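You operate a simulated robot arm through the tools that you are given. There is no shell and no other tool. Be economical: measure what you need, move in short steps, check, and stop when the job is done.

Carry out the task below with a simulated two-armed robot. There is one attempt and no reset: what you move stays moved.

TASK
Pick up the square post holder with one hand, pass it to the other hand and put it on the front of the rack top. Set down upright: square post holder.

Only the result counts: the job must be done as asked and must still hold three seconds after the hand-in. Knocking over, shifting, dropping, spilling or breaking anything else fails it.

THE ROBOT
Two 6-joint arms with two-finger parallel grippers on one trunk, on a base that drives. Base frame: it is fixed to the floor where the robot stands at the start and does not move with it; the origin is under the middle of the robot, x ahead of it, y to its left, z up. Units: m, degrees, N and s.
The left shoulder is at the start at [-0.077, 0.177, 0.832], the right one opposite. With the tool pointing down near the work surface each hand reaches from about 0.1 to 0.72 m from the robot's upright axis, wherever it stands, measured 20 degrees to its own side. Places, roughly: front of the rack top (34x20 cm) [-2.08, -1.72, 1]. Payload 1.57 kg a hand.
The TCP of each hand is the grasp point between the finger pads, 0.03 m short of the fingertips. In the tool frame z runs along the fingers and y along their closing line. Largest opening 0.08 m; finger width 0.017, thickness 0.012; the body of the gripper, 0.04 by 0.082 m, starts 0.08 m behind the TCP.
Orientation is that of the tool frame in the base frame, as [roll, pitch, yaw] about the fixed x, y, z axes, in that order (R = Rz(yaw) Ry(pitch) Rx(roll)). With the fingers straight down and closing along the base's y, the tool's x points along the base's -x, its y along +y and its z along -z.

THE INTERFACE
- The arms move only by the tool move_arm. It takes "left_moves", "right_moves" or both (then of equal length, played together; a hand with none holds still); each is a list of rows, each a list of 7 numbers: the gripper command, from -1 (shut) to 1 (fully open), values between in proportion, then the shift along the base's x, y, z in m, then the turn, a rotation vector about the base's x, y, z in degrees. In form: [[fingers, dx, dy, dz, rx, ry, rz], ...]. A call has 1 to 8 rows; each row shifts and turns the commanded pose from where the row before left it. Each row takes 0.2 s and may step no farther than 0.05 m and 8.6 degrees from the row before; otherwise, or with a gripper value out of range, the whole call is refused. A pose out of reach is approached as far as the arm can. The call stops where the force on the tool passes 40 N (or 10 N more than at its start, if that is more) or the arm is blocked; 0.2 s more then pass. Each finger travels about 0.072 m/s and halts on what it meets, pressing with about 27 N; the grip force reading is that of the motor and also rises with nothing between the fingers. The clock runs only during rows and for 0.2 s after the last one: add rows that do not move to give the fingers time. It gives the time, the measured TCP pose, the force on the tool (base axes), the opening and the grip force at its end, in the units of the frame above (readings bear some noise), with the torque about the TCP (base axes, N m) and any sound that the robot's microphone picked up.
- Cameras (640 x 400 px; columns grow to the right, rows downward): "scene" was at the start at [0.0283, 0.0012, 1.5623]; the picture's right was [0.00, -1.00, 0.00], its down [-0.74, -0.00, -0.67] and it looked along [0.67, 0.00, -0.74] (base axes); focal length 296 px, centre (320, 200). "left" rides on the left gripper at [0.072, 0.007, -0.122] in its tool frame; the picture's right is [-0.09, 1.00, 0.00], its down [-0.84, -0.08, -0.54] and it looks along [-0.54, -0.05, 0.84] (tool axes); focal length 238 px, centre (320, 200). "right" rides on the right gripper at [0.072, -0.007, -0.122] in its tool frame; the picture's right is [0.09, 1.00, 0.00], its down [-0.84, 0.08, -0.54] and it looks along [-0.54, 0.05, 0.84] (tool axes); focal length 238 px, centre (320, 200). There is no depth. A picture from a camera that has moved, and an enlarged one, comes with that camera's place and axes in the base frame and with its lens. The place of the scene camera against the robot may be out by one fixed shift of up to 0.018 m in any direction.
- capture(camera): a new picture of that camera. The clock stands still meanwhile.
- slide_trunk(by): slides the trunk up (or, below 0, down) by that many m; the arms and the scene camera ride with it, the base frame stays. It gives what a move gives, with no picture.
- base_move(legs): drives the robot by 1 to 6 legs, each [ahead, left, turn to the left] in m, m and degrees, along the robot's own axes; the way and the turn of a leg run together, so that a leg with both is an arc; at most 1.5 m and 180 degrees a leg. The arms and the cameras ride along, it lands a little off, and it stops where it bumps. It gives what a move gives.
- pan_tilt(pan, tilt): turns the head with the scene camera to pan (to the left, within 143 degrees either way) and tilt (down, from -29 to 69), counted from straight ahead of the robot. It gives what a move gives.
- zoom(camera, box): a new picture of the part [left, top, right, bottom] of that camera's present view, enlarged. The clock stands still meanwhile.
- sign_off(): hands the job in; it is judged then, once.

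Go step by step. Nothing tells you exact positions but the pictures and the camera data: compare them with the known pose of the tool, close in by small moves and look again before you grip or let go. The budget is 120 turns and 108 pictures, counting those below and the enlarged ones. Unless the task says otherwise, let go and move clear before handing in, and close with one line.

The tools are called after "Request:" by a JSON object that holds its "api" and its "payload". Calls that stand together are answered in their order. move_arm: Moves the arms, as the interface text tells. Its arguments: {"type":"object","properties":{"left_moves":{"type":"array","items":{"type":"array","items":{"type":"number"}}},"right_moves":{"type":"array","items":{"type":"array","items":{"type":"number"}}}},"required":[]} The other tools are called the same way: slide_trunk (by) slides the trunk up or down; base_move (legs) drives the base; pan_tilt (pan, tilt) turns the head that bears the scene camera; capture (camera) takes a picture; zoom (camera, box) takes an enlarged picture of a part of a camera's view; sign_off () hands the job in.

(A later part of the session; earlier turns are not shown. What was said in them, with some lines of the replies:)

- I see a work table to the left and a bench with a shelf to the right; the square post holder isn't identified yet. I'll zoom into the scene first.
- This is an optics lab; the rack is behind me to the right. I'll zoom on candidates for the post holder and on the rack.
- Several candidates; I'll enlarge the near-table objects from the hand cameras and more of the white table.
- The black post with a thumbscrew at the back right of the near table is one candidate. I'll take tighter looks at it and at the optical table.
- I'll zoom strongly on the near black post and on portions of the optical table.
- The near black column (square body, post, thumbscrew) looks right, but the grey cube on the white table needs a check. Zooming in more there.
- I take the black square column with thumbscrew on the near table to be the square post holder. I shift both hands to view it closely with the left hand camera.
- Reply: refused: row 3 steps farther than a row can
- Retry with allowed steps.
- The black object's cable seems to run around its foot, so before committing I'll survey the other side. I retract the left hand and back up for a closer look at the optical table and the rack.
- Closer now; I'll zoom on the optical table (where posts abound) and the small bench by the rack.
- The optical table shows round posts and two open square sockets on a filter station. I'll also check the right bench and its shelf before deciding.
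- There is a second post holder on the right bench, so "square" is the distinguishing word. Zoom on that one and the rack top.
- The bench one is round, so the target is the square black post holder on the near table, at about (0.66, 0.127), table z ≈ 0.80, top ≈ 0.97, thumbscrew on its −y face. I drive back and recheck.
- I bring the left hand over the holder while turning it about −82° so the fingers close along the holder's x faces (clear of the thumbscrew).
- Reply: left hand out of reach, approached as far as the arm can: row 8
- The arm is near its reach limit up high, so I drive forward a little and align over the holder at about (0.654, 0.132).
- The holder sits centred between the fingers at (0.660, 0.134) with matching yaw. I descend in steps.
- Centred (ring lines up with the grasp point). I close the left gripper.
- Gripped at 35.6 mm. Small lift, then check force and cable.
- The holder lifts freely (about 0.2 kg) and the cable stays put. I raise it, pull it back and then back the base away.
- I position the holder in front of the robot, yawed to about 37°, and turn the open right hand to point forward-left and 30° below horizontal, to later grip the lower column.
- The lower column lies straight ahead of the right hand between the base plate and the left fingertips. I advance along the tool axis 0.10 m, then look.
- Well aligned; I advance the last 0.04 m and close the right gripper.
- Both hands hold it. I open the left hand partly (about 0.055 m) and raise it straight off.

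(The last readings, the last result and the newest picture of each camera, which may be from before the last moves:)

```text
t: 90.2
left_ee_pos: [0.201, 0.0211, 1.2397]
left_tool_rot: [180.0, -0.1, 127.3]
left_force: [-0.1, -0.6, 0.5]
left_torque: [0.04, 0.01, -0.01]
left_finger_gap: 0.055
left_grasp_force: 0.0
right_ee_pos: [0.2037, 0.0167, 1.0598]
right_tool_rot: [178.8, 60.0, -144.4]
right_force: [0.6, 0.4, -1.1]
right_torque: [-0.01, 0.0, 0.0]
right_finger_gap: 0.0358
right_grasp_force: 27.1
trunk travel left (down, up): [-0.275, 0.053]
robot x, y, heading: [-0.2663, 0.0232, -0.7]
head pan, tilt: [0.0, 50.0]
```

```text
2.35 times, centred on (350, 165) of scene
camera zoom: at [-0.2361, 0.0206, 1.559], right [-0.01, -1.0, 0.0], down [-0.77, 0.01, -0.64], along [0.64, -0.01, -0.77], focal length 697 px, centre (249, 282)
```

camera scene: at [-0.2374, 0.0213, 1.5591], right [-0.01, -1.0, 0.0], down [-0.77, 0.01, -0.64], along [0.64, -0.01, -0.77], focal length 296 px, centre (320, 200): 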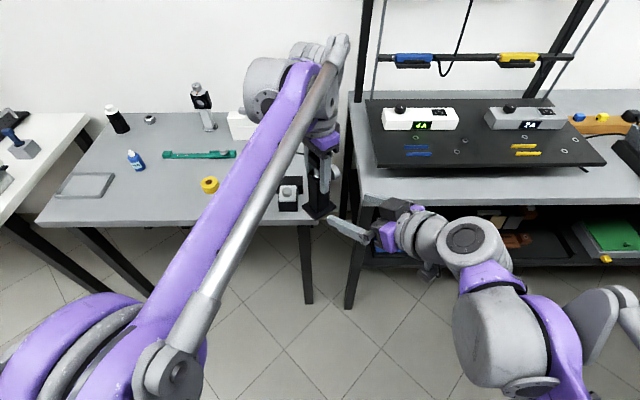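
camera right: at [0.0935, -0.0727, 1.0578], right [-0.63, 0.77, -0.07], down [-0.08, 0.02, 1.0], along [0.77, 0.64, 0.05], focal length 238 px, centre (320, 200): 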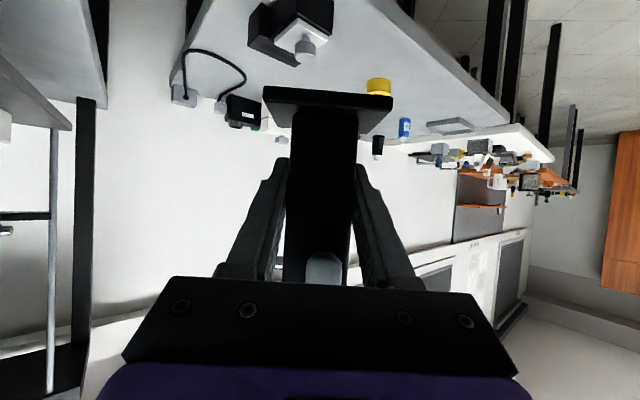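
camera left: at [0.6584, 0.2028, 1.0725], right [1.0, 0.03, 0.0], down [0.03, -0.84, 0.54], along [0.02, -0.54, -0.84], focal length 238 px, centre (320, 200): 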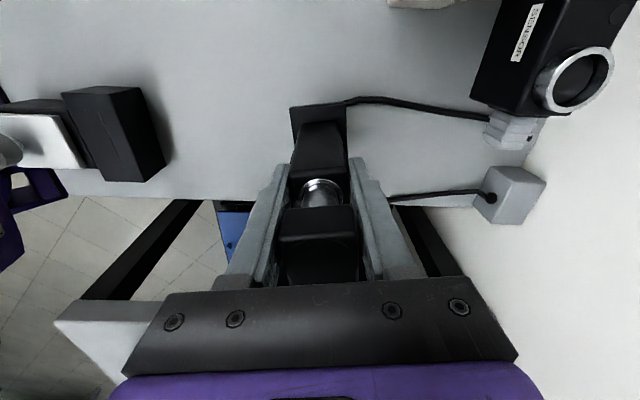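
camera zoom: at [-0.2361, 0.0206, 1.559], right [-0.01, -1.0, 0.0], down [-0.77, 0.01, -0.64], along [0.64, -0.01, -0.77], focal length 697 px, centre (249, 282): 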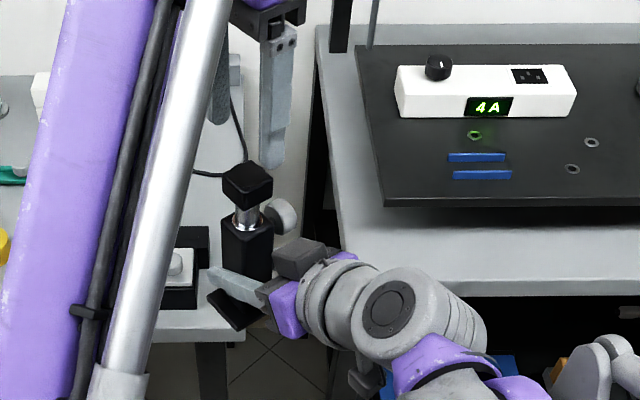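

The right hand alone now holds it upright. I move the left hand aside and raise the right hand a bit before driving to the rack.

Request:
{"api": "move_arm", "payload": {"left_moves": [[0.375, -0.01, 0.045, 0, 0, 0, 0], [0.375, -0.01, 0.045, 0, 0, 0, 0], [0.375, -0.02, 0.045, 0, 0, 0, 0], [0.375, -0.03, 0.04, 0, 0, 0, 0], [0.375, -0.03, 0.03, 0, 0, 0, 0], [0.375, -0.03, 0.03, 0, 0, 0, 0]], "right_moves": [[-1, 0, 0, 0, 0, 0, 0], [-1, 0, 0, 0, 0, 0, 0], [-1, 0, 0, 0, 0, 0, 0], [-1, 0, 0, 0.03, 0, 0, 0], [-1, 0, 0, 0.03, 0, 0, 0], [-1, 0, 0, 0.03, 0, 0, 0]]}}

Request:
{"api": "base_move", "payload": {"legs": [[-0.5, 0, 0], [0, 0, 90], [0, 0, 90]]}}

Request:
{"api": "pan_tilt", "payload": {"pan": 40, "tilt": 30}}

Request:
{"api": "capture", "payload": {"camera": "scene"}}

```text
t: 91.6
left_ee_pos: [0.0677, 0.2564, 1.239]
left_tool_rot: [179.9, 0.1, 127.2]
left_force: [-0.5, 0.4, 0.7]
left_torque: [-0.01, -0.03, 0.01]
left_finger_gap: 0.055
left_grasp_force: 0.1
right_ee_pos: [0.2, 0.0179, 1.1514]
right_tool_rot: [179.1, 60.0, -144.2]
right_force: [0.5, 0.2, -2.3]
right_torque: [0.01, -0.06, -0.02]
right_finger_gap: 0.0357
right_grasp_force: 26.5
trunk travel left (down, up): [-0.275, 0.053]
robot x, y, heading: [-0.266, 0.0221, -0.3]
head pan, tilt: [0.0, 50.0]
```

```text
t: 102.2
left_ee_pos: [-1.0931, -0.2173, 1.2393]
left_tool_rot: [180.0, 0.0, -51.6]
left_force: [-0.8, 0.3, -0.7]
left_torque: [0.0, 0.0, 0.0]
left_finger_gap: 0.0551
left_grasp_force: 0.1
right_ee_pos: [-1.2297, 0.0169, 1.1512]
right_tool_rot: [178.9, 60.1, 36.9]
right_force: [0.0, -0.6, -2.0]
right_torque: [-0.01, -0.02, -0.01]
right_finger_gap: 0.0355
right_grasp_force: 26.9
trunk travel left (down, up): [-0.275, 0.053]
robot x, y, heading: [-0.7676, 0.0227, -179.3]
head pan, tilt: [0.0, 50.0]
```

```text
t: 103.3
left_ee_pos: [-1.0915, -0.2183, 1.2395]
left_tool_rot: [-180.0, 0.0, -51.7]
left_force: [-0.2, 0.4, -0.4]
left_torque: [0.01, 0.01, 0.03]
left_finger_gap: 0.055
left_grasp_force: 0.0
right_ee_pos: [-1.2289, 0.0174, 1.1518]
right_tool_rot: [178.9, 60.0, 36.9]
right_force: [-0.2, -0.2, -2.1]
right_torque: [0.03, 0.0, -0.02]
right_finger_gap: 0.0357
right_grasp_force: 26.8
trunk travel left (down, up): [-0.275, 0.053]
robot x, y, heading: [-0.7668, 0.0216, -179.5]
head pan, tilt: [40.0, 30.0]
```

```text
39 pictures are left
camera scene: at [-0.8019, -0.033, 1.5886], right [-0.65, 0.76, 0.0], down [0.38, 0.33, -0.87], along [-0.66, -0.56, -0.5], focal length 296 px, centre (320, 200)
```

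scene: 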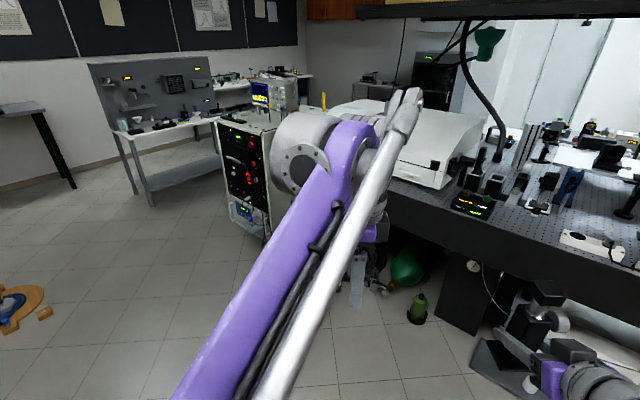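

Request:
{"api": "base_move", "payload": {"legs": [[0, 0.9, -0.5], [0, 0.84, 0]]}}

Request:
{"api": "pan_tilt", "payload": {"pan": 0, "tilt": 30}}

Request:
{"api": "capture", "payload": {"camera": "scene"}}

```text
t: 118.8
left_ee_pos: [-1.0691, -1.9454, 1.2395]
left_tool_rot: [180.0, 0.0, -51.3]
left_force: [0.1, 0.1, 0.0]
left_torque: [-0.01, -0.02, -0.03]
left_finger_gap: 0.0551
left_grasp_force: 0.0
right_ee_pos: [-1.208, -1.7093, 1.1514]
right_tool_rot: [179.0, 60.0, 37.4]
right_force: [0.4, -0.1, -3.3]
right_torque: [0.0, 0.01, -0.03]
right_finger_gap: 0.0355
right_grasp_force: 26.7
trunk travel left (down, up): [-0.275, 0.053]
robot x, y, heading: [-0.7469, -1.6985, -179.1]
head pan, tilt: [40.0, 30.0]
```

```text
t: 119.9
left_ee_pos: [-1.0693, -1.9449, 1.2397]
left_tool_rot: [-180.0, 0.1, -51.2]
left_force: [0.3, -0.6, 0.3]
left_torque: [0.03, 0.0, 0.01]
left_finger_gap: 0.0548
left_grasp_force: 0.1
right_ee_pos: [-1.2075, -1.7096, 1.1507]
right_tool_rot: [178.9, 60.1, 37.3]
right_force: [0.1, -0.3, -1.3]
right_torque: [-0.01, -0.04, -0.03]
right_finger_gap: 0.0358
right_grasp_force: 26.8
trunk travel left (down, up): [-0.275, 0.053]
robot x, y, heading: [-0.7422, -1.7009, -179.1]
head pan, tilt: [0.0, 30.0]
```

```text
38 pictures are left
camera scene: at [-0.8022, -1.7002, 1.5886], right [-0.02, 1.0, 0.0], down [0.5, 0.01, -0.87], along [-0.87, -0.01, -0.5], focal length 296 px, centre (320, 200)
```

scene: 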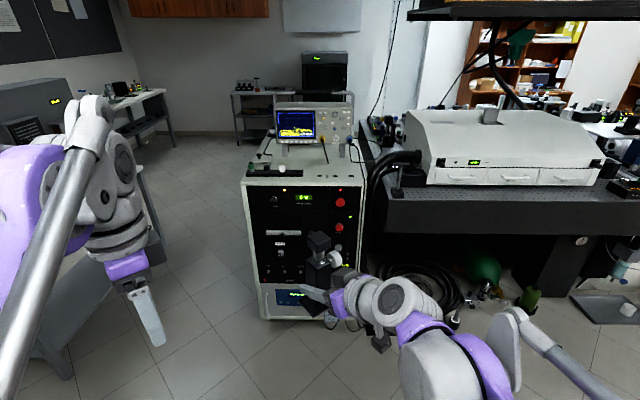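

Request:
{"api": "base_move", "payload": {"legs": [[0.42, 0, -0.9]]}}

Request:
{"api": "pan_tilt", "payload": {"pan": 0, "tilt": 38}}

Request:
{"api": "capture", "payload": {"camera": "scene"}}

Request:
{"api": "zoom", "payload": {"camera": "scene", "box": [220, 90, 400, 210]}}

```text
t: 122.4
left_ee_pos: [-1.4891, -1.9412, 1.2398]
left_tool_rot: [179.9, 0.0, -52.3]
left_force: [0.1, 0.7, 0.0]
left_torque: [0.01, -0.02, 0.02]
left_finger_gap: 0.055
left_grasp_force: 0.1
right_ee_pos: [-1.6241, -1.7035, 1.1519]
right_tool_rot: [178.8, 60.1, 36.2]
right_force: [-0.3, -0.5, -2.5]
right_torque: [-0.01, 0.0, 0.0]
right_finger_gap: 0.0357
right_grasp_force: 27.0
trunk travel left (down, up): [-0.275, 0.053]
robot x, y, heading: [-1.1534, -1.7015, 179.8]
head pan, tilt: [0.0, 30.0]
```

```text
t: 123.1
left_ee_pos: [-1.4907, -1.9404, 1.2398]
left_tool_rot: [-180.0, 0.0, -52.2]
left_force: [0.7, -0.8, 0.1]
left_torque: [-0.02, -0.03, 0.01]
left_finger_gap: 0.055
left_grasp_force: 0.0
right_ee_pos: [-1.624, -1.7047, 1.1505]
right_tool_rot: [178.9, 59.9, 36.3]
right_force: [-0.2, 0.4, -2.5]
right_torque: [-0.05, 0.01, 0.0]
right_finger_gap: 0.0357
right_grasp_force: 26.7
trunk travel left (down, up): [-0.275, 0.053]
robot x, y, heading: [-1.1588, -1.7066, 179.8]
head pan, tilt: [0.0, 38.0]
```

```text
37 pictures are left
camera scene: at [-1.2142, -1.7021, 1.5763], right [0.0, 1.0, 0.0], down [0.62, 0.0, -0.79], along [-0.79, 0.0, -0.62], focal length 296 px, centre (320, 200)
```

scene: 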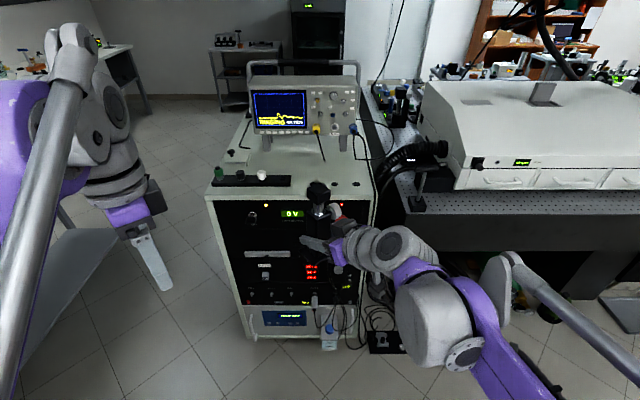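

```text
3.33 times, centred on (310, 150) of scene
camera zoom: at [-1.2142, -1.7021, 1.5763], right [0.0, 1.0, 0.0], down [0.62, 0.0, -0.79], along [-0.79, 0.0, -0.62], focal length 988 px, centre (353, 367)
```

zoom: 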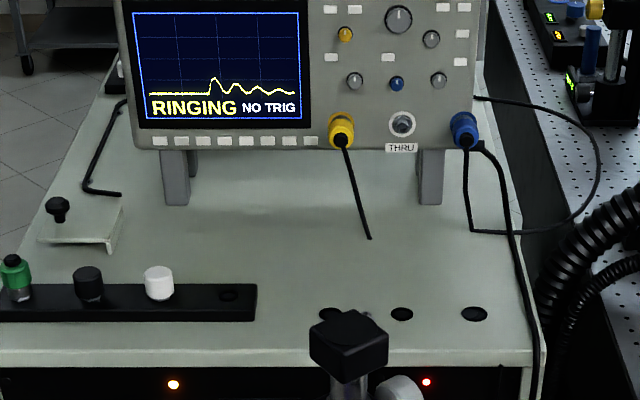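

The rack top has a free patch around (-2.11, -1.645), between the front holes, the yellow lead and the bar. I straighten the right hand to point directly at the rack, shift toward y −1.645 and raise.

Request:
{"api": "move_arm", "payload": {"right_moves": [[-1, 0, 0.01, 0.01, 0, 0, -7.26], [-1, 0, 0.01, 0.01, 0, 0, -7.26], [-1, 0, 0.01, 0.01, 0, 0, -7.26], [-1, 0, 0.01, 0.01, 0, 0, -7.26], [-1, 0, 0.01, 0.01, 0, 0, -7.26], [-1, 0, 0.01, 0, 0, 0, 0]]}}

Request:
{"api": "base_move", "payload": {"legs": [[0.15, 0, 0]]}}

Request:
{"api": "capture", "payload": {"camera": "scene"}}

Request:
{"api": "capture", "payload": {"camera": "right"}}

```text
t: 124.5
left_ee_pos: [-1.4887, -1.942, 1.2404]
left_tool_rot: [180.0, -0.1, -52.3]
left_force: [0.6, -0.2, 0.1]
left_torque: [0.01, -0.01, 0.03]
left_finger_gap: 0.0548
left_grasp_force: 0.1
right_ee_pos: [-1.6238, -1.6457, 1.201]
right_tool_rot: [178.9, 60.1, -0.1]
right_force: [0.0, 0.1, -2.4]
right_torque: [-0.02, -0.03, 0.04]
right_finger_gap: 0.0359
right_grasp_force: 26.8
trunk travel left (down, up): [-0.275, 0.053]
robot x, y, heading: [-1.1604, -1.7039, 180.1]
head pan, tilt: [0.0, 38.0]
```

```text
t: 125.9
left_ee_pos: [-1.638, -1.9416, 1.2397]
left_tool_rot: [-180.0, 0.0, -52.4]
left_force: [0.1, 0.2, 0.1]
left_torque: [-0.01, 0.01, 0.01]
left_finger_gap: 0.0551
left_grasp_force: 0.0
right_ee_pos: [-1.7726, -1.6447, 1.2009]
right_tool_rot: [178.9, 60.0, 0.1]
right_force: [0.4, 0.4, -3.4]
right_torque: [0.0, -0.03, 0.03]
right_finger_gap: 0.0359
right_grasp_force: 27.7
trunk travel left (down, up): [-0.275, 0.053]
robot x, y, heading: [-1.3074, -1.7018, 179.6]
head pan, tilt: [0.0, 38.0]
```

```text
35 pictures are left
camera scene: at [-1.3618, -1.7017, 1.5761], right [0.0, 1.0, 0.0], down [0.62, 0.0, -0.79], along [-0.79, 0.0, -0.62], focal length 296 px, centre (320, 200)
```

scene: 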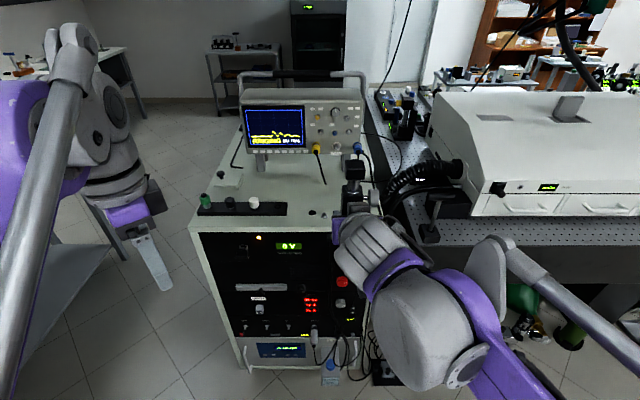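

```text
34 pictures are left
camera right: at [-1.6305, -1.6361, 1.1994], right [0.06, -1.0, -0.07], down [0.05, -0.07, 1.0], along [-1.0, -0.06, 0.05], focal length 238 px, centre (320, 200)
```

right: 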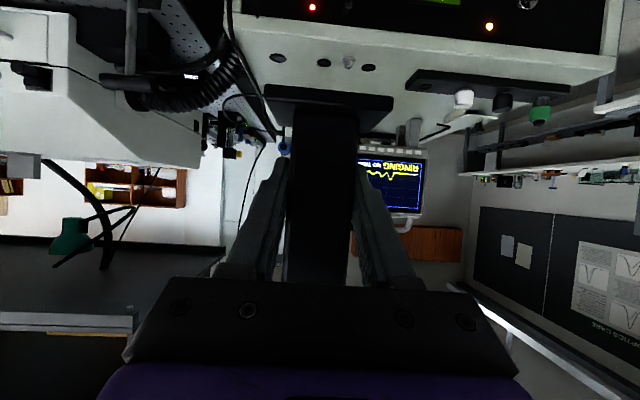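

Holder remains upright and lined up with the free patch. Drive another 0.14 m forward and recheck clearances.

Request:
{"api": "base_move", "payload": {"legs": [[0.14, 0, 0.3]]}}

Request:
{"api": "move_arm", "payload": {"right_moves": [[-1, -0.03, 0, 0, 0, 0, 0], [-1, -0.03, 0, 0, 0, 0, 0], [-1, 0, 0, 0, 0, 0, 0]]}}

Request:
{"api": "pan_tilt", "payload": {"pan": -20, "tilt": 45}}

Request:
{"api": "capture", "payload": {"camera": "scene"}}

```text
t: 127.2
left_ee_pos: [-1.7758, -1.9418, 1.2395]
left_tool_rot: [179.9, 0.1, -52.2]
left_force: [-0.5, -0.3, 0.4]
left_torque: [0.0, 0.0, 0.01]
left_finger_gap: 0.0548
left_grasp_force: 0.0
right_ee_pos: [-1.9123, -1.6452, 1.1998]
right_tool_rot: [178.9, 60.0, 0.2]
right_force: [0.8, -0.2, -3.2]
right_torque: [-0.04, 0.0, 0.01]
right_finger_gap: 0.0357
right_grasp_force: 27.2
trunk travel left (down, up): [-0.275, 0.053]
robot x, y, heading: [-1.4483, -1.7047, -180.2]
head pan, tilt: [0.0, 38.0]
```

```text
t: 128.0
left_ee_pos: [-1.7763, -1.9415, 1.2403]
left_tool_rot: [180.0, -0.1, -52.0]
left_force: [0.2, 0.3, 0.3]
left_torque: [0.02, 0.02, -0.01]
left_finger_gap: 0.0551
left_grasp_force: 0.1
right_ee_pos: [-1.9711, -1.646, 1.2008]
right_tool_rot: [178.8, 59.9, 0.2]
right_force: [0.4, -0.2, -1.7]
right_torque: [-0.03, -0.01, 0.01]
right_finger_gap: 0.0359
right_grasp_force: 26.3
trunk travel left (down, up): [-0.275, 0.053]
robot x, y, heading: [-1.4463, -1.7032, -179.8]
head pan, tilt: [0.0, 38.0]
```

```text
t: 128.9
left_ee_pos: [-1.7772, -1.9416, 1.2393]
left_tool_rot: [-179.9, -0.1, -52.1]
left_force: [0.4, 0.5, 0.5]
left_torque: [-0.03, 0.02, -0.02]
left_finger_gap: 0.055
left_grasp_force: 0.1
right_ee_pos: [-1.973, -1.6459, 1.201]
right_tool_rot: [179.0, 60.0, 0.2]
right_force: [0.4, 0.2, -2.9]
right_torque: [-0.01, -0.01, 0.01]
right_finger_gap: 0.036
right_grasp_force: 27.1
trunk travel left (down, up): [-0.275, 0.053]
robot x, y, heading: [-1.4496, -1.7022, -180.1]
head pan, tilt: [-20.0, 45.0]
```

```text
33 pictures are left
camera scene: at [-1.4922, -1.674, 1.566], right [0.34, 0.94, 0.0], down [0.66, -0.24, -0.71], along [-0.66, 0.24, -0.71], focal length 296 px, centre (320, 200)
```

scene: 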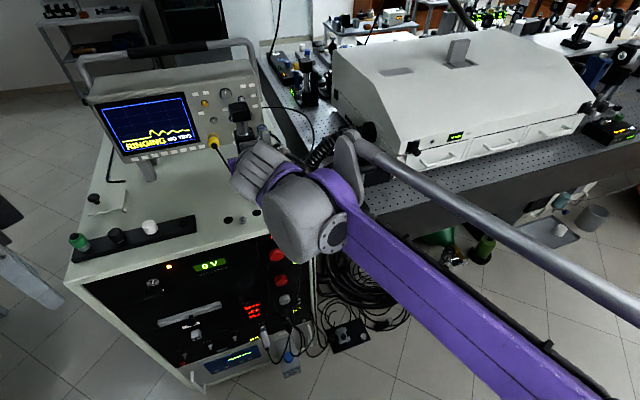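

Request:
{"api": "move_arm", "payload": {"right_moves": [[-1, -0.035, 0, 0, 0, 0, 0], [-1, -0.035, 0, 0, 0, 0, 0], [-1, -0.035, 0, 0, 0, 0, 0], [-1, -0.03, 0, 0, 0, 0, 0], [-1, 0, 0, 0, 0, 0, 0]]}}

Request:
{"api": "capture", "payload": {"camera": "right"}}

Request:
{"api": "pan_tilt", "payload": {"pan": 5, "tilt": 45}}

Request:
{"api": "capture", "payload": {"camera": "scene"}}

```text
t: 130.1
left_ee_pos: [-1.775, -1.9427, 1.2401]
left_tool_rot: [179.9, 0.0, -52.1]
left_force: [-0.5, 0.5, 0.2]
left_torque: [-0.01, -0.01, 0.01]
left_finger_gap: 0.0551
left_grasp_force: 0.2
right_ee_pos: [-2.106, -1.6452, 1.2007]
right_tool_rot: [178.9, 60.0, 0.1]
right_force: [0.1, -1.2, -2.7]
right_torque: [0.0, -0.01, 0.02]
right_finger_gap: 0.0356
right_grasp_force: 26.9
trunk travel left (down, up): [-0.275, 0.053]
robot x, y, heading: [-1.4461, -1.7041, -180.1]
head pan, tilt: [-20.0, 45.0]
```

```text
32 pictures are left
camera right: at [-1.9647, -1.6364, 1.1993], right [0.06, -1.0, -0.07], down [0.05, -0.07, 1.0], along [-1.0, -0.07, 0.05], focal length 238 px, centre (320, 200)
```

right: 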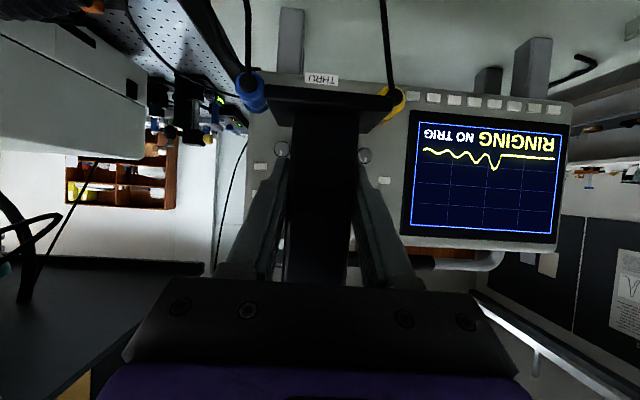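

```text
t: 130.9
left_ee_pos: [-1.7752, -1.9433, 1.2394]
left_tool_rot: [179.8, 0.1, -52.0]
left_force: [0.2, -0.4, 0.2]
left_torque: [0.02, 0.01, -0.03]
left_finger_gap: 0.0554
left_grasp_force: 0.1
right_ee_pos: [-2.1074, -1.6457, 1.2012]
right_tool_rot: [178.9, 59.9, 0.1]
right_force: [-0.4, -0.6, -2.7]
right_torque: [-0.05, -0.01, -0.04]
right_finger_gap: 0.0359
right_grasp_force: 27.0
trunk travel left (down, up): [-0.275, 0.053]
robot x, y, heading: [-1.4463, -1.7023, -180.0]
head pan, tilt: [5.0, 45.0]
```

```text
31 pictures are left
camera scene: at [-1.4967, -1.7088, 1.566], right [-0.09, 1.0, 0.0], down [0.7, 0.06, -0.71], along [-0.7, -0.06, -0.71], focal length 296 px, centre (320, 200)
```

scene: 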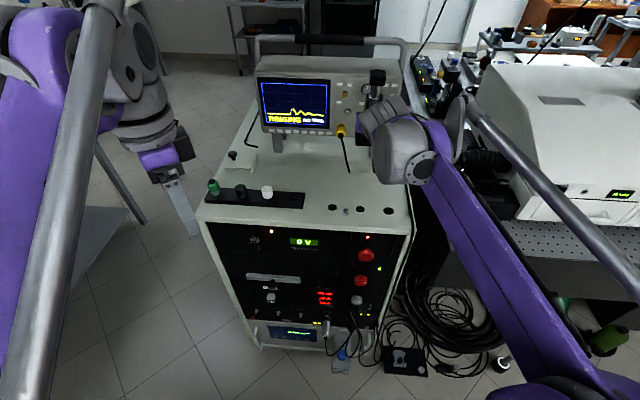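

Clear on all sides. I lower most of the way (to z≈1.08) and look.

Request:
{"api": "move_arm", "payload": {"right_moves": [[-1, 0, 0, -0.03, 0, 0, 0], [-1, 0, 0, -0.03, 0, 0, 0], [-1, 0, 0, -0.03, 0, 0, 0], [-1, 0, 0, -0.025, 0, 0, 0], [-1, 0, 0, 0, 0, 0, 0]]}}

Request:
{"api": "capture", "payload": {"camera": "right"}}

Request:
{"api": "capture", "payload": {"camera": "scene"}}

Request:
{"api": "capture", "payload": {"camera": "left"}}

```text
t: 132.2
left_ee_pos: [-1.7764, -1.9416, 1.2403]
left_tool_rot: [-179.9, 0.0, -52.1]
left_force: [0.4, 0.3, -0.4]
left_torque: [0.04, -0.01, 0.01]
left_finger_gap: 0.0548
left_grasp_force: 0.0
right_ee_pos: [-2.1076, -1.6456, 1.085]
right_tool_rot: [179.0, 60.0, 0.1]
right_force: [1.0, 0.0, -2.6]
right_torque: [-0.03, 0.01, -0.02]
right_finger_gap: 0.0357
right_grasp_force: 26.9
trunk travel left (down, up): [-0.275, 0.053]
robot x, y, heading: [-1.4491, -1.7016, -180.1]
head pan, tilt: [5.0, 45.0]
```

```text
30 pictures are left
camera right: at [-1.9658, -1.6368, 1.0831], right [0.06, -1.0, -0.07], down [0.05, -0.07, 1.0], along [-1.0, -0.07, 0.05], focal length 238 px, centre (320, 200)
```

right: 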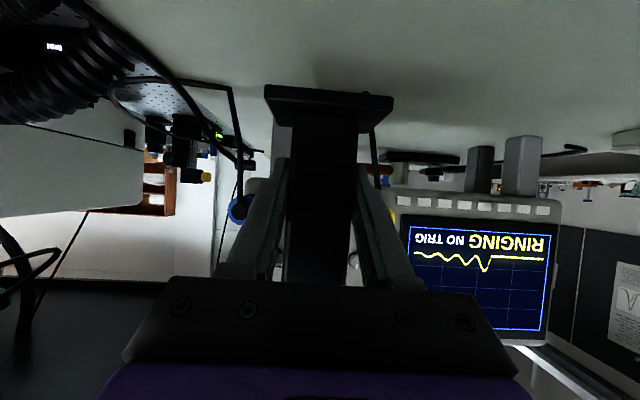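

```text
29 pictures are left
camera scene: at [-1.4965, -1.7089, 1.566], right [-0.09, 1.0, 0.0], down [0.7, 0.06, -0.71], along [-0.7, -0.06, -0.71], focal length 296 px, centre (320, 200)
```

scene: 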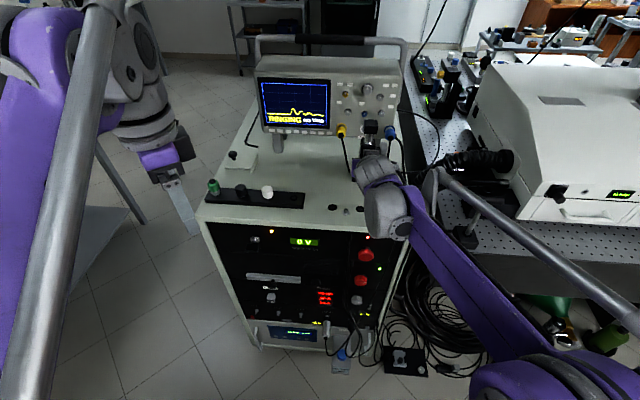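

```text
28 pictures are left
camera left: at [-1.7378, -2.0027, 1.3617], right [-0.84, -0.54, 0.0], down [-0.45, 0.71, 0.54], along [-0.29, 0.46, -0.84], focal length 238 px, centre (320, 200)
```

left: 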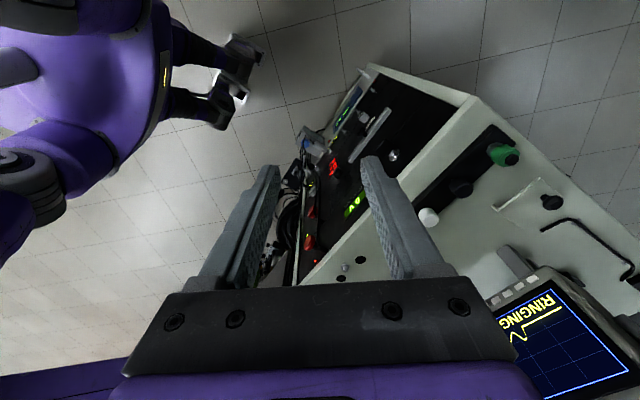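

The right arm's linkage comes near the black hose; I zoom to verify before going lower.

Request:
{"api": "zoom", "payload": {"camera": "scene", "box": [340, 100, 530, 250]}}

Request:
{"api": "pan_tilt", "payload": {"pan": -30, "tilt": 45}}

Request:
{"api": "zoom", "payload": {"camera": "scene", "box": [140, 60, 400, 260]}}

```text
2.67 times, centred on (435, 175) of scene
camera zoom: at [-1.4965, -1.7089, 1.566], right [-0.09, 1.0, 0.0], down [0.7, 0.06, -0.71], along [-0.7, -0.06, -0.71], focal length 790 px, centre (13, 267)
```

zoom: 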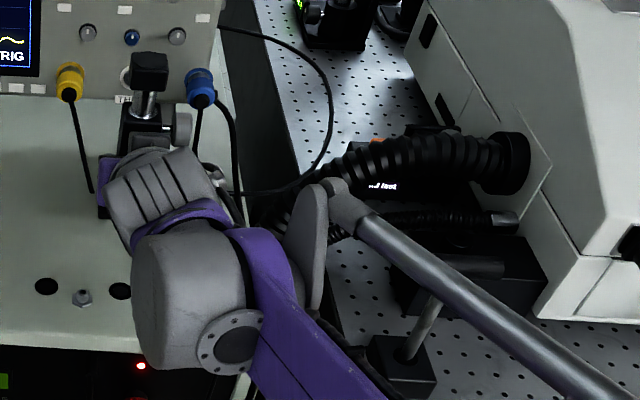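

```text
t: 133.2
left_ee_pos: [-1.7761, -1.9412, 1.2408]
left_tool_rot: [-180.0, 0.0, -52.1]
left_force: [0.3, 0.9, -0.2]
left_torque: [0.03, -0.01, -0.01]
left_finger_gap: 0.055
left_grasp_force: 0.1
right_ee_pos: [-2.1088, -1.6471, 1.0852]
right_tool_rot: [178.9, 60.0, 0.1]
right_force: [-0.9, 0.2, -2.0]
right_torque: [-0.02, 0.02, 0.01]
right_finger_gap: 0.0358
right_grasp_force: 27.1
trunk travel left (down, up): [-0.275, 0.053]
robot x, y, heading: [-1.445, -1.7002, -180.0]
head pan, tilt: [-30.0, 45.0]
```

```text
2.00 times, centred on (270, 160) of scene
camera zoom: at [-1.4862, -1.6612, 1.566], right [0.5, 0.87, 0.0], down [0.61, -0.35, -0.71], along [-0.61, 0.35, -0.71], focal length 593 px, centre (420, 280)
```

zoom: 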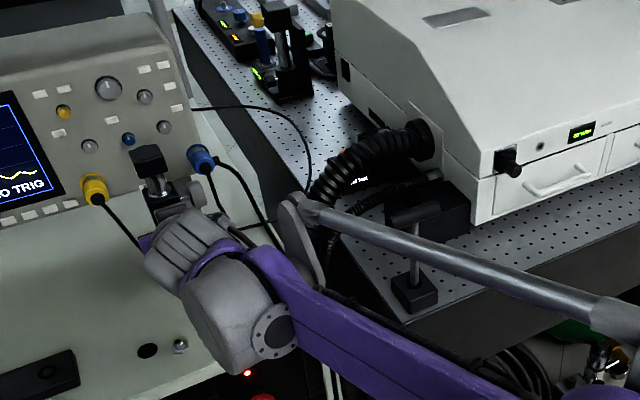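

The linkage is actually well above (z≈1.31) and clear. I lower in small steps toward contact.

Request:
{"api": "move_arm", "payload": {"right_moves": [[-1, 0, 0, -0.012, 0, 0, 0], [-1, 0, 0, -0.01, 0, 0, 0], [-1, 0, 0, 0, 0, 0, 0]]}}

Request:
{"api": "capture", "payload": {"camera": "right"}}

```text
t: 134.0
left_ee_pos: [-1.7759, -1.9417, 1.2401]
left_tool_rot: [180.0, 0.0, -52.1]
left_force: [-0.5, 0.0, -0.2]
left_torque: [-0.02, 0.0, -0.01]
left_finger_gap: 0.055
left_grasp_force: 0.0
right_ee_pos: [-2.1069, -1.647, 1.0638]
right_tool_rot: [179.1, 60.0, 0.1]
right_force: [-0.2, 0.3, -2.4]
right_torque: [0.01, 0.02, 0.01]
right_finger_gap: 0.0355
right_grasp_force: 26.9
trunk travel left (down, up): [-0.275, 0.053]
robot x, y, heading: [-1.4498, -1.7014, -180.1]
head pan, tilt: [-30.0, 45.0]
```

```text
25 pictures are left
camera right: at [-1.9656, -1.637, 1.0612], right [0.06, -1.0, -0.07], down [0.05, -0.07, 1.0], along [-1.0, -0.07, 0.05], focal length 238 px, centre (320, 200)
```

right: 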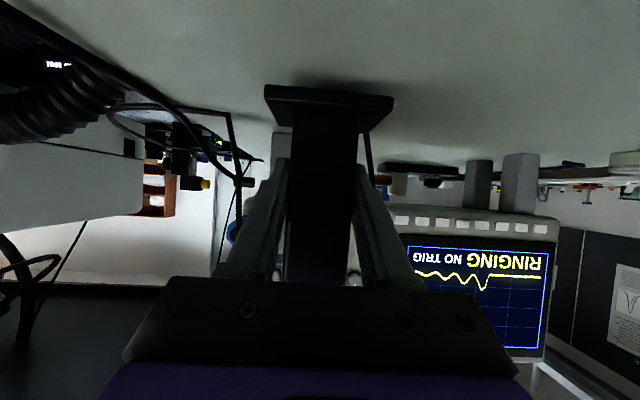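

Request:
{"api": "move_arm", "payload": {"right_moves": [[-1, 0, 0, -0.004, 0, 0, 0], [-1, 0, 0, -0.003, 0, 0, 0], [-1, 0, 0, 0, 0, 0, 0]]}}

Request:
{"api": "move_arm", "payload": {"right_moves": [[-1, 0, 0, -0.002, 0, 0, 0], [-1, 0, 0, 0, 0, 0, 0]]}}

```text
t: 134.8
left_ee_pos: [-1.7759, -1.9412, 1.2387]
left_tool_rot: [-179.9, 0.0, -52.0]
left_force: [0.3, 0.3, 0.7]
left_torque: [0.01, -0.04, 0.01]
left_finger_gap: 0.0551
left_grasp_force: 0.1
right_ee_pos: [-2.1084, -1.6461, 1.0564]
right_tool_rot: [178.9, 60.0, 0.1]
right_force: [-0.1, -0.1, -2.9]
right_torque: [0.01, -0.01, 0.02]
right_finger_gap: 0.0357
right_grasp_force: 27.0
trunk travel left (down, up): [-0.275, 0.053]
robot x, y, heading: [-1.4489, -1.7042, -180.1]
head pan, tilt: [-30.0, 45.0]
```

```text
t: 135.4
left_ee_pos: [-1.7762, -1.9423, 1.2404]
left_tool_rot: [-180.0, 0.0, -52.1]
left_force: [-0.4, 0.1, 0.7]
left_torque: [0.02, 0.0, -0.01]
left_finger_gap: 0.0548
left_grasp_force: 0.1
right_ee_pos: [-2.1079, -1.645, 1.0549]
right_tool_rot: [179.0, 60.0, 0.1]
right_force: [-0.1, -1.1, -1.7]
right_torque: [0.0, 0.03, -0.04]
right_finger_gap: 0.0357
right_grasp_force: 26.8
trunk travel left (down, up): [-0.275, 0.053]
robot x, y, heading: [-1.449, -1.7006, -180.0]
head pan, tilt: [-30.0, 45.0]
```

Request:
{"api": "move_arm", "payload": {"right_moves": [[-1, 0, 0, -0.002, 0, 0, 0], [-1, 0, 0, 0, 0, 0, 0]]}}

Request:
{"api": "move_arm", "payload": {"right_moves": [[-1, 0, 0, -0.002, 0, 0, 0], [-1, 0, 0, 0, 0, 0, 0]]}}

Request:
{"api": "capture", "payload": {"camera": "right"}}

```text
t: 136.0
left_ee_pos: [-1.777, -1.9419, 1.241]
left_tool_rot: [-180.0, 0.0, -52.1]
left_force: [-0.5, -0.6, 0.5]
left_torque: [0.0, 0.02, 0.02]
left_finger_gap: 0.0554
left_grasp_force: 0.1
right_ee_pos: [-2.1085, -1.6447, 1.0524]
right_tool_rot: [179.0, 60.0, 0.1]
right_force: [-0.6, 0.8, -2.3]
right_torque: [-0.02, -0.01, 0.01]
right_finger_gap: 0.0358
right_grasp_force: 26.4
trunk travel left (down, up): [-0.275, 0.053]
robot x, y, heading: [-1.449, -1.703, -179.9]
head pan, tilt: [-30.0, 45.0]
```

```text
t: 136.6
left_ee_pos: [-1.7767, -1.943, 1.2402]
left_tool_rot: [180.0, 0.1, -52.1]
left_force: [-0.9, 0.7, -0.9]
left_torque: [0.04, -0.03, -0.03]
left_finger_gap: 0.0548
left_grasp_force: 0.1
right_ee_pos: [-2.1072, -1.6453, 1.0492]
right_tool_rot: [179.1, 60.1, 0.1]
right_force: [0.7, -0.4, -0.6]
right_torque: [-0.01, 0.03, -0.01]
right_finger_gap: 0.0357
right_grasp_force: 27.4
trunk travel left (down, up): [-0.275, 0.053]
robot x, y, heading: [-1.4441, -1.7011, -179.9]
head pan, tilt: [-30.0, 45.0]
```

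```text
24 pictures are left
camera right: at [-1.9654, -1.6364, 1.0485], right [0.06, -1.0, -0.07], down [0.05, -0.07, 1.0], along [-1.0, -0.07, 0.05], focal length 238 px, centre (320, 200)
```

right: 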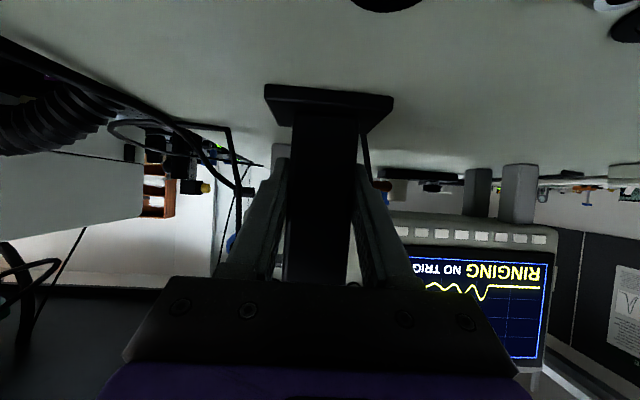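

Request:
{"api": "zoom", "payload": {"camera": "right", "box": [240, 60, 420, 150]}}

Request:
{"api": "move_arm", "payload": {"right_moves": [[-1, 0, 0, -0.002, 0, 0, 0], [-1, 0, 0, 0, 0, 0, 0]]}}

```text
3.56 times, centred on (330, 105) of right
camera zoom: at [-1.9654, -1.6364, 1.0485], right [0.06, -1.0, -0.07], down [0.05, -0.07, 1.0], along [-1.0, -0.07, 0.05], focal length 848 px, centre (284, 538)
```

zoom: 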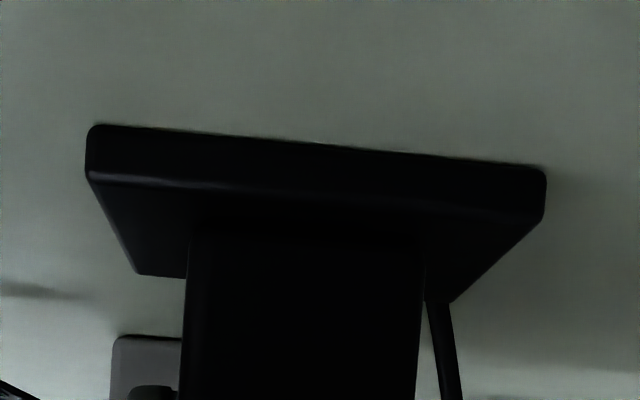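

```text
t: 137.2
left_ee_pos: [-1.7765, -1.941, 1.24]
left_tool_rot: [179.9, 0.0, -52.1]
left_force: [-0.2, 0.2, 0.6]
left_torque: [0.02, 0.0, 0.04]
left_finger_gap: 0.0552
left_grasp_force: 0.0
right_ee_pos: [-2.1066, -1.6458, 1.0498]
right_tool_rot: [179.0, 60.1, 0.2]
right_force: [-1.2, 1.8, 11.4]
right_torque: [0.46, 0.39, -0.06]
right_finger_gap: 0.0359
right_grasp_force: 26.6
trunk travel left (down, up): [-0.275, 0.053]
robot x, y, heading: [-1.4447, -1.7014, -179.8]
head pan, tilt: [-30.0, 45.0]
```

Contact (11 N). I ease up 1 mm and open the right hand gently, just past the column.

Request:
{"api": "move_arm", "payload": {"right_moves": [[-1, 0, 0, 0.001, 0, 0, 0], [-0.02, 0, 0, 0, 0, 0, 0], [0.1, 0, 0, 0, 0, 0, 0], [0.35, 0, 0, 0, 0, 0, 0], [0.35, 0, 0, 0, 0, 0, 0]]}}

Request:
{"api": "capture", "payload": {"camera": "right"}}

```text
t: 138.4
left_ee_pos: [-1.7772, -1.9422, 1.2407]
left_tool_rot: [179.9, 0.1, -52.2]
left_force: [-0.5, -0.3, -0.6]
left_torque: [0.0, 0.02, 0.0]
left_finger_gap: 0.0551
left_grasp_force: 0.0
right_ee_pos: [-2.1077, -1.6458, 1.0483]
right_tool_rot: [178.9, 60.0, 0.1]
right_force: [-0.1, -0.1, -0.7]
right_torque: [0.02, 0.0, 0.02]
right_finger_gap: 0.0542
right_grasp_force: 0.0
trunk travel left (down, up): [-0.275, 0.053]
robot x, y, heading: [-1.4496, -1.7014, -180.1]
head pan, tilt: [-30.0, 45.0]
```

```text
22 pictures are left
camera right: at [-1.9652, -1.6368, 1.0477], right [0.06, -1.0, -0.07], down [0.05, -0.07, 1.0], along [-1.0, -0.07, 0.05], focal length 238 px, centre (320, 200)
```

right: 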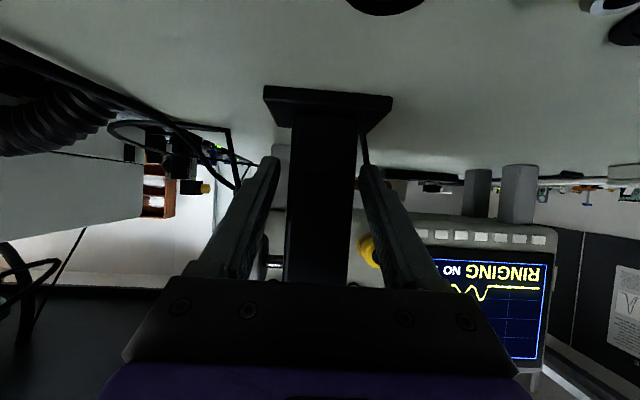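

It stands free. I withdraw along the tool axis, the same line as the earlier approach.

Request:
{"api": "move_arm", "payload": {"right_moves": [[0.35, 0.0087, 0, 0.005, 0, 0, 0], [0.35, 0.0173, 0, 0.01, 0, 0, 0], [0.35, 0.0173, 0, 0.01, 0, 0, 0], [0.35, 0.0173, 0, 0.01, 0, 0, 0], [0.35, 0.0173, 0, 0.01, 0, 0, 0], [0.35, 0.0173, 0, 0.01, 0, 0, 0], [0.35, 0.0173, 0, 0.01, 0, 0, 0], [0.35, 0.0173, 0, 0.01, 0, 0, 0]]}}

Request:
{"api": "capture", "payload": {"camera": "right"}}

Request:
{"api": "pan_tilt", "payload": {"pan": 8, "tilt": 42}}

Request:
{"api": "zoom", "payload": {"camera": "scene", "box": [200, 70, 480, 260]}}

```text
t: 140.2
left_ee_pos: [-1.7764, -1.9415, 1.2406]
left_tool_rot: [180.0, 0.0, -52.2]
left_force: [0.8, 0.2, 0.1]
left_torque: [0.03, 0.03, 0.01]
left_finger_gap: 0.0549
left_grasp_force: 0.1
right_ee_pos: [-1.9777, -1.6467, 1.1255]
right_tool_rot: [179.0, 59.9, 0.1]
right_force: [-0.3, 0.1, 0.7]
right_torque: [0.03, 0.03, 0.0]
right_finger_gap: 0.0536
right_grasp_force: 0.1
trunk travel left (down, up): [-0.275, 0.053]
robot x, y, heading: [-1.4459, -1.7015, -180.0]
head pan, tilt: [-30.0, 45.0]
```

```text
21 pictures are left
camera right: at [-1.8361, -1.6368, 1.1231], right [0.06, -1.0, -0.07], down [0.05, -0.07, 1.0], along [-1.0, -0.07, 0.05], focal length 238 px, centre (320, 200)
```

right: 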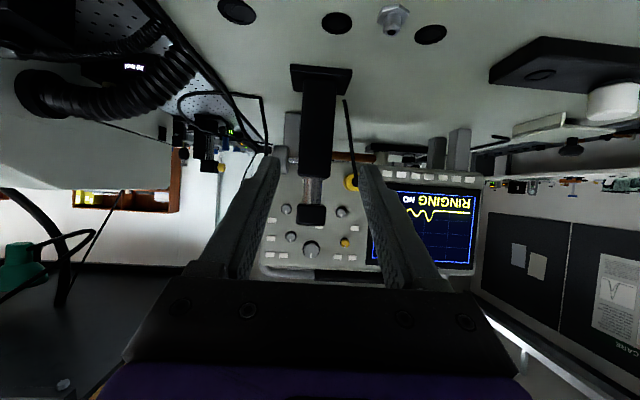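

```text
t: 141.2
left_ee_pos: [-1.7749, -1.942, 1.2409]
left_tool_rot: [-179.9, -0.1, -52.2]
left_force: [-0.3, 0.7, 1.4]
left_torque: [0.01, -0.02, -0.01]
left_finger_gap: 0.0548
left_grasp_force: 0.0
right_ee_pos: [-1.9786, -1.6461, 1.124]
right_tool_rot: [179.0, 60.0, 0.0]
right_force: [-0.7, 0.5, 0.3]
right_torque: [-0.03, -0.02, -0.03]
right_finger_gap: 0.0541
right_grasp_force: 0.0
trunk travel left (down, up): [-0.275, 0.053]
robot x, y, heading: [-1.4485, -1.6995, -180.2]
head pan, tilt: [8.0, 42.0]
```

```text
2.11 times, centred on (340, 165) of scene
camera zoom: at [-1.4982, -1.7134, 1.5703], right [-0.14, 0.99, 0.0], down [0.66, 0.09, -0.74], along [-0.74, -0.1, -0.67], focal length 624 px, centre (278, 274)
```

zoom: 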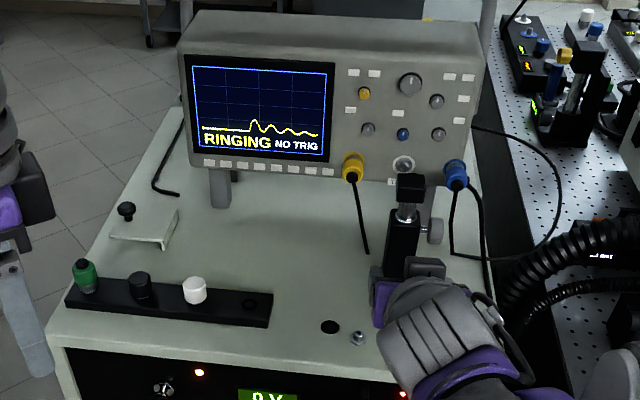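

It stands upright on the rack front. I raise the hand, back the robot off and check.

Request:
{"api": "move_arm", "payload": {"right_moves": [[0.35, 0.03, 0, 0.03, 0, 0, 0], [0.35, 0.03, 0, 0.03, 0, 0, 0], [0.35, 0.03, 0, 0.01, 0, 0, 0]]}}

Request:
{"api": "base_move", "payload": {"legs": [[-0.3, 0, 0]]}}

Request:
{"api": "zoom", "payload": {"camera": "scene", "box": [200, 70, 480, 260]}}

```text
t: 142.0
left_ee_pos: [-1.7748, -1.9421, 1.2404]
left_tool_rot: [180.0, 0.0, -52.1]
left_force: [-1.8, -0.2, 0.5]
left_torque: [0.0, 0.0, 0.02]
left_finger_gap: 0.055
left_grasp_force: 0.1
right_ee_pos: [-1.8853, -1.6444, 1.1973]
right_tool_rot: [179.0, 60.1, 0.0]
right_force: [-0.3, -0.5, 0.2]
right_torque: [-0.04, 0.01, -0.01]
right_finger_gap: 0.054
right_grasp_force: 0.1
trunk travel left (down, up): [-0.275, 0.053]
robot x, y, heading: [-1.4457, -1.7024, -179.7]
head pan, tilt: [8.0, 42.0]
```

```text
t: 144.1
left_ee_pos: [-1.4739, -1.9423, 1.2389]
left_tool_rot: [-180.0, -0.1, -52.2]
left_force: [-0.1, 0.6, -0.4]
left_torque: [-0.02, 0.01, 0.01]
left_finger_gap: 0.0552
left_grasp_force: 0.1
right_ee_pos: [-1.5843, -1.6451, 1.1967]
right_tool_rot: [178.9, 60.1, 0.1]
right_force: [0.7, 0.3, 0.2]
right_torque: [0.04, 0.02, 0.01]
right_finger_gap: 0.0541
right_grasp_force: 0.0
trunk travel left (down, up): [-0.275, 0.053]
robot x, y, heading: [-1.145, -1.7014, -180.2]
head pan, tilt: [8.0, 42.0]
```

```text
2.11 times, centred on (340, 165) of scene
camera zoom: at [-1.1946, -1.7133, 1.5704], right [-0.14, 0.99, 0.0], down [0.66, 0.09, -0.74], along [-0.74, -0.1, -0.67], focal length 624 px, centre (278, 274)
```

zoom: 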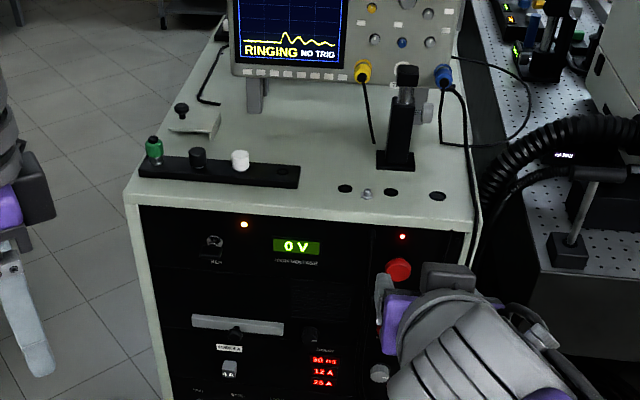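

The square post holder stands upright on the front of the rack top, nothing else has moved, and both hands are clear, so I hand in.

Request:
{"api": "sign_off", "payload": {}}

```text
The job is handed in.
```

The left hand picked up the square post holder and passed it to the right hand. The right hand set it upright on the front of the rack top, let go and backed clear. In the pictures nothing else had moved.
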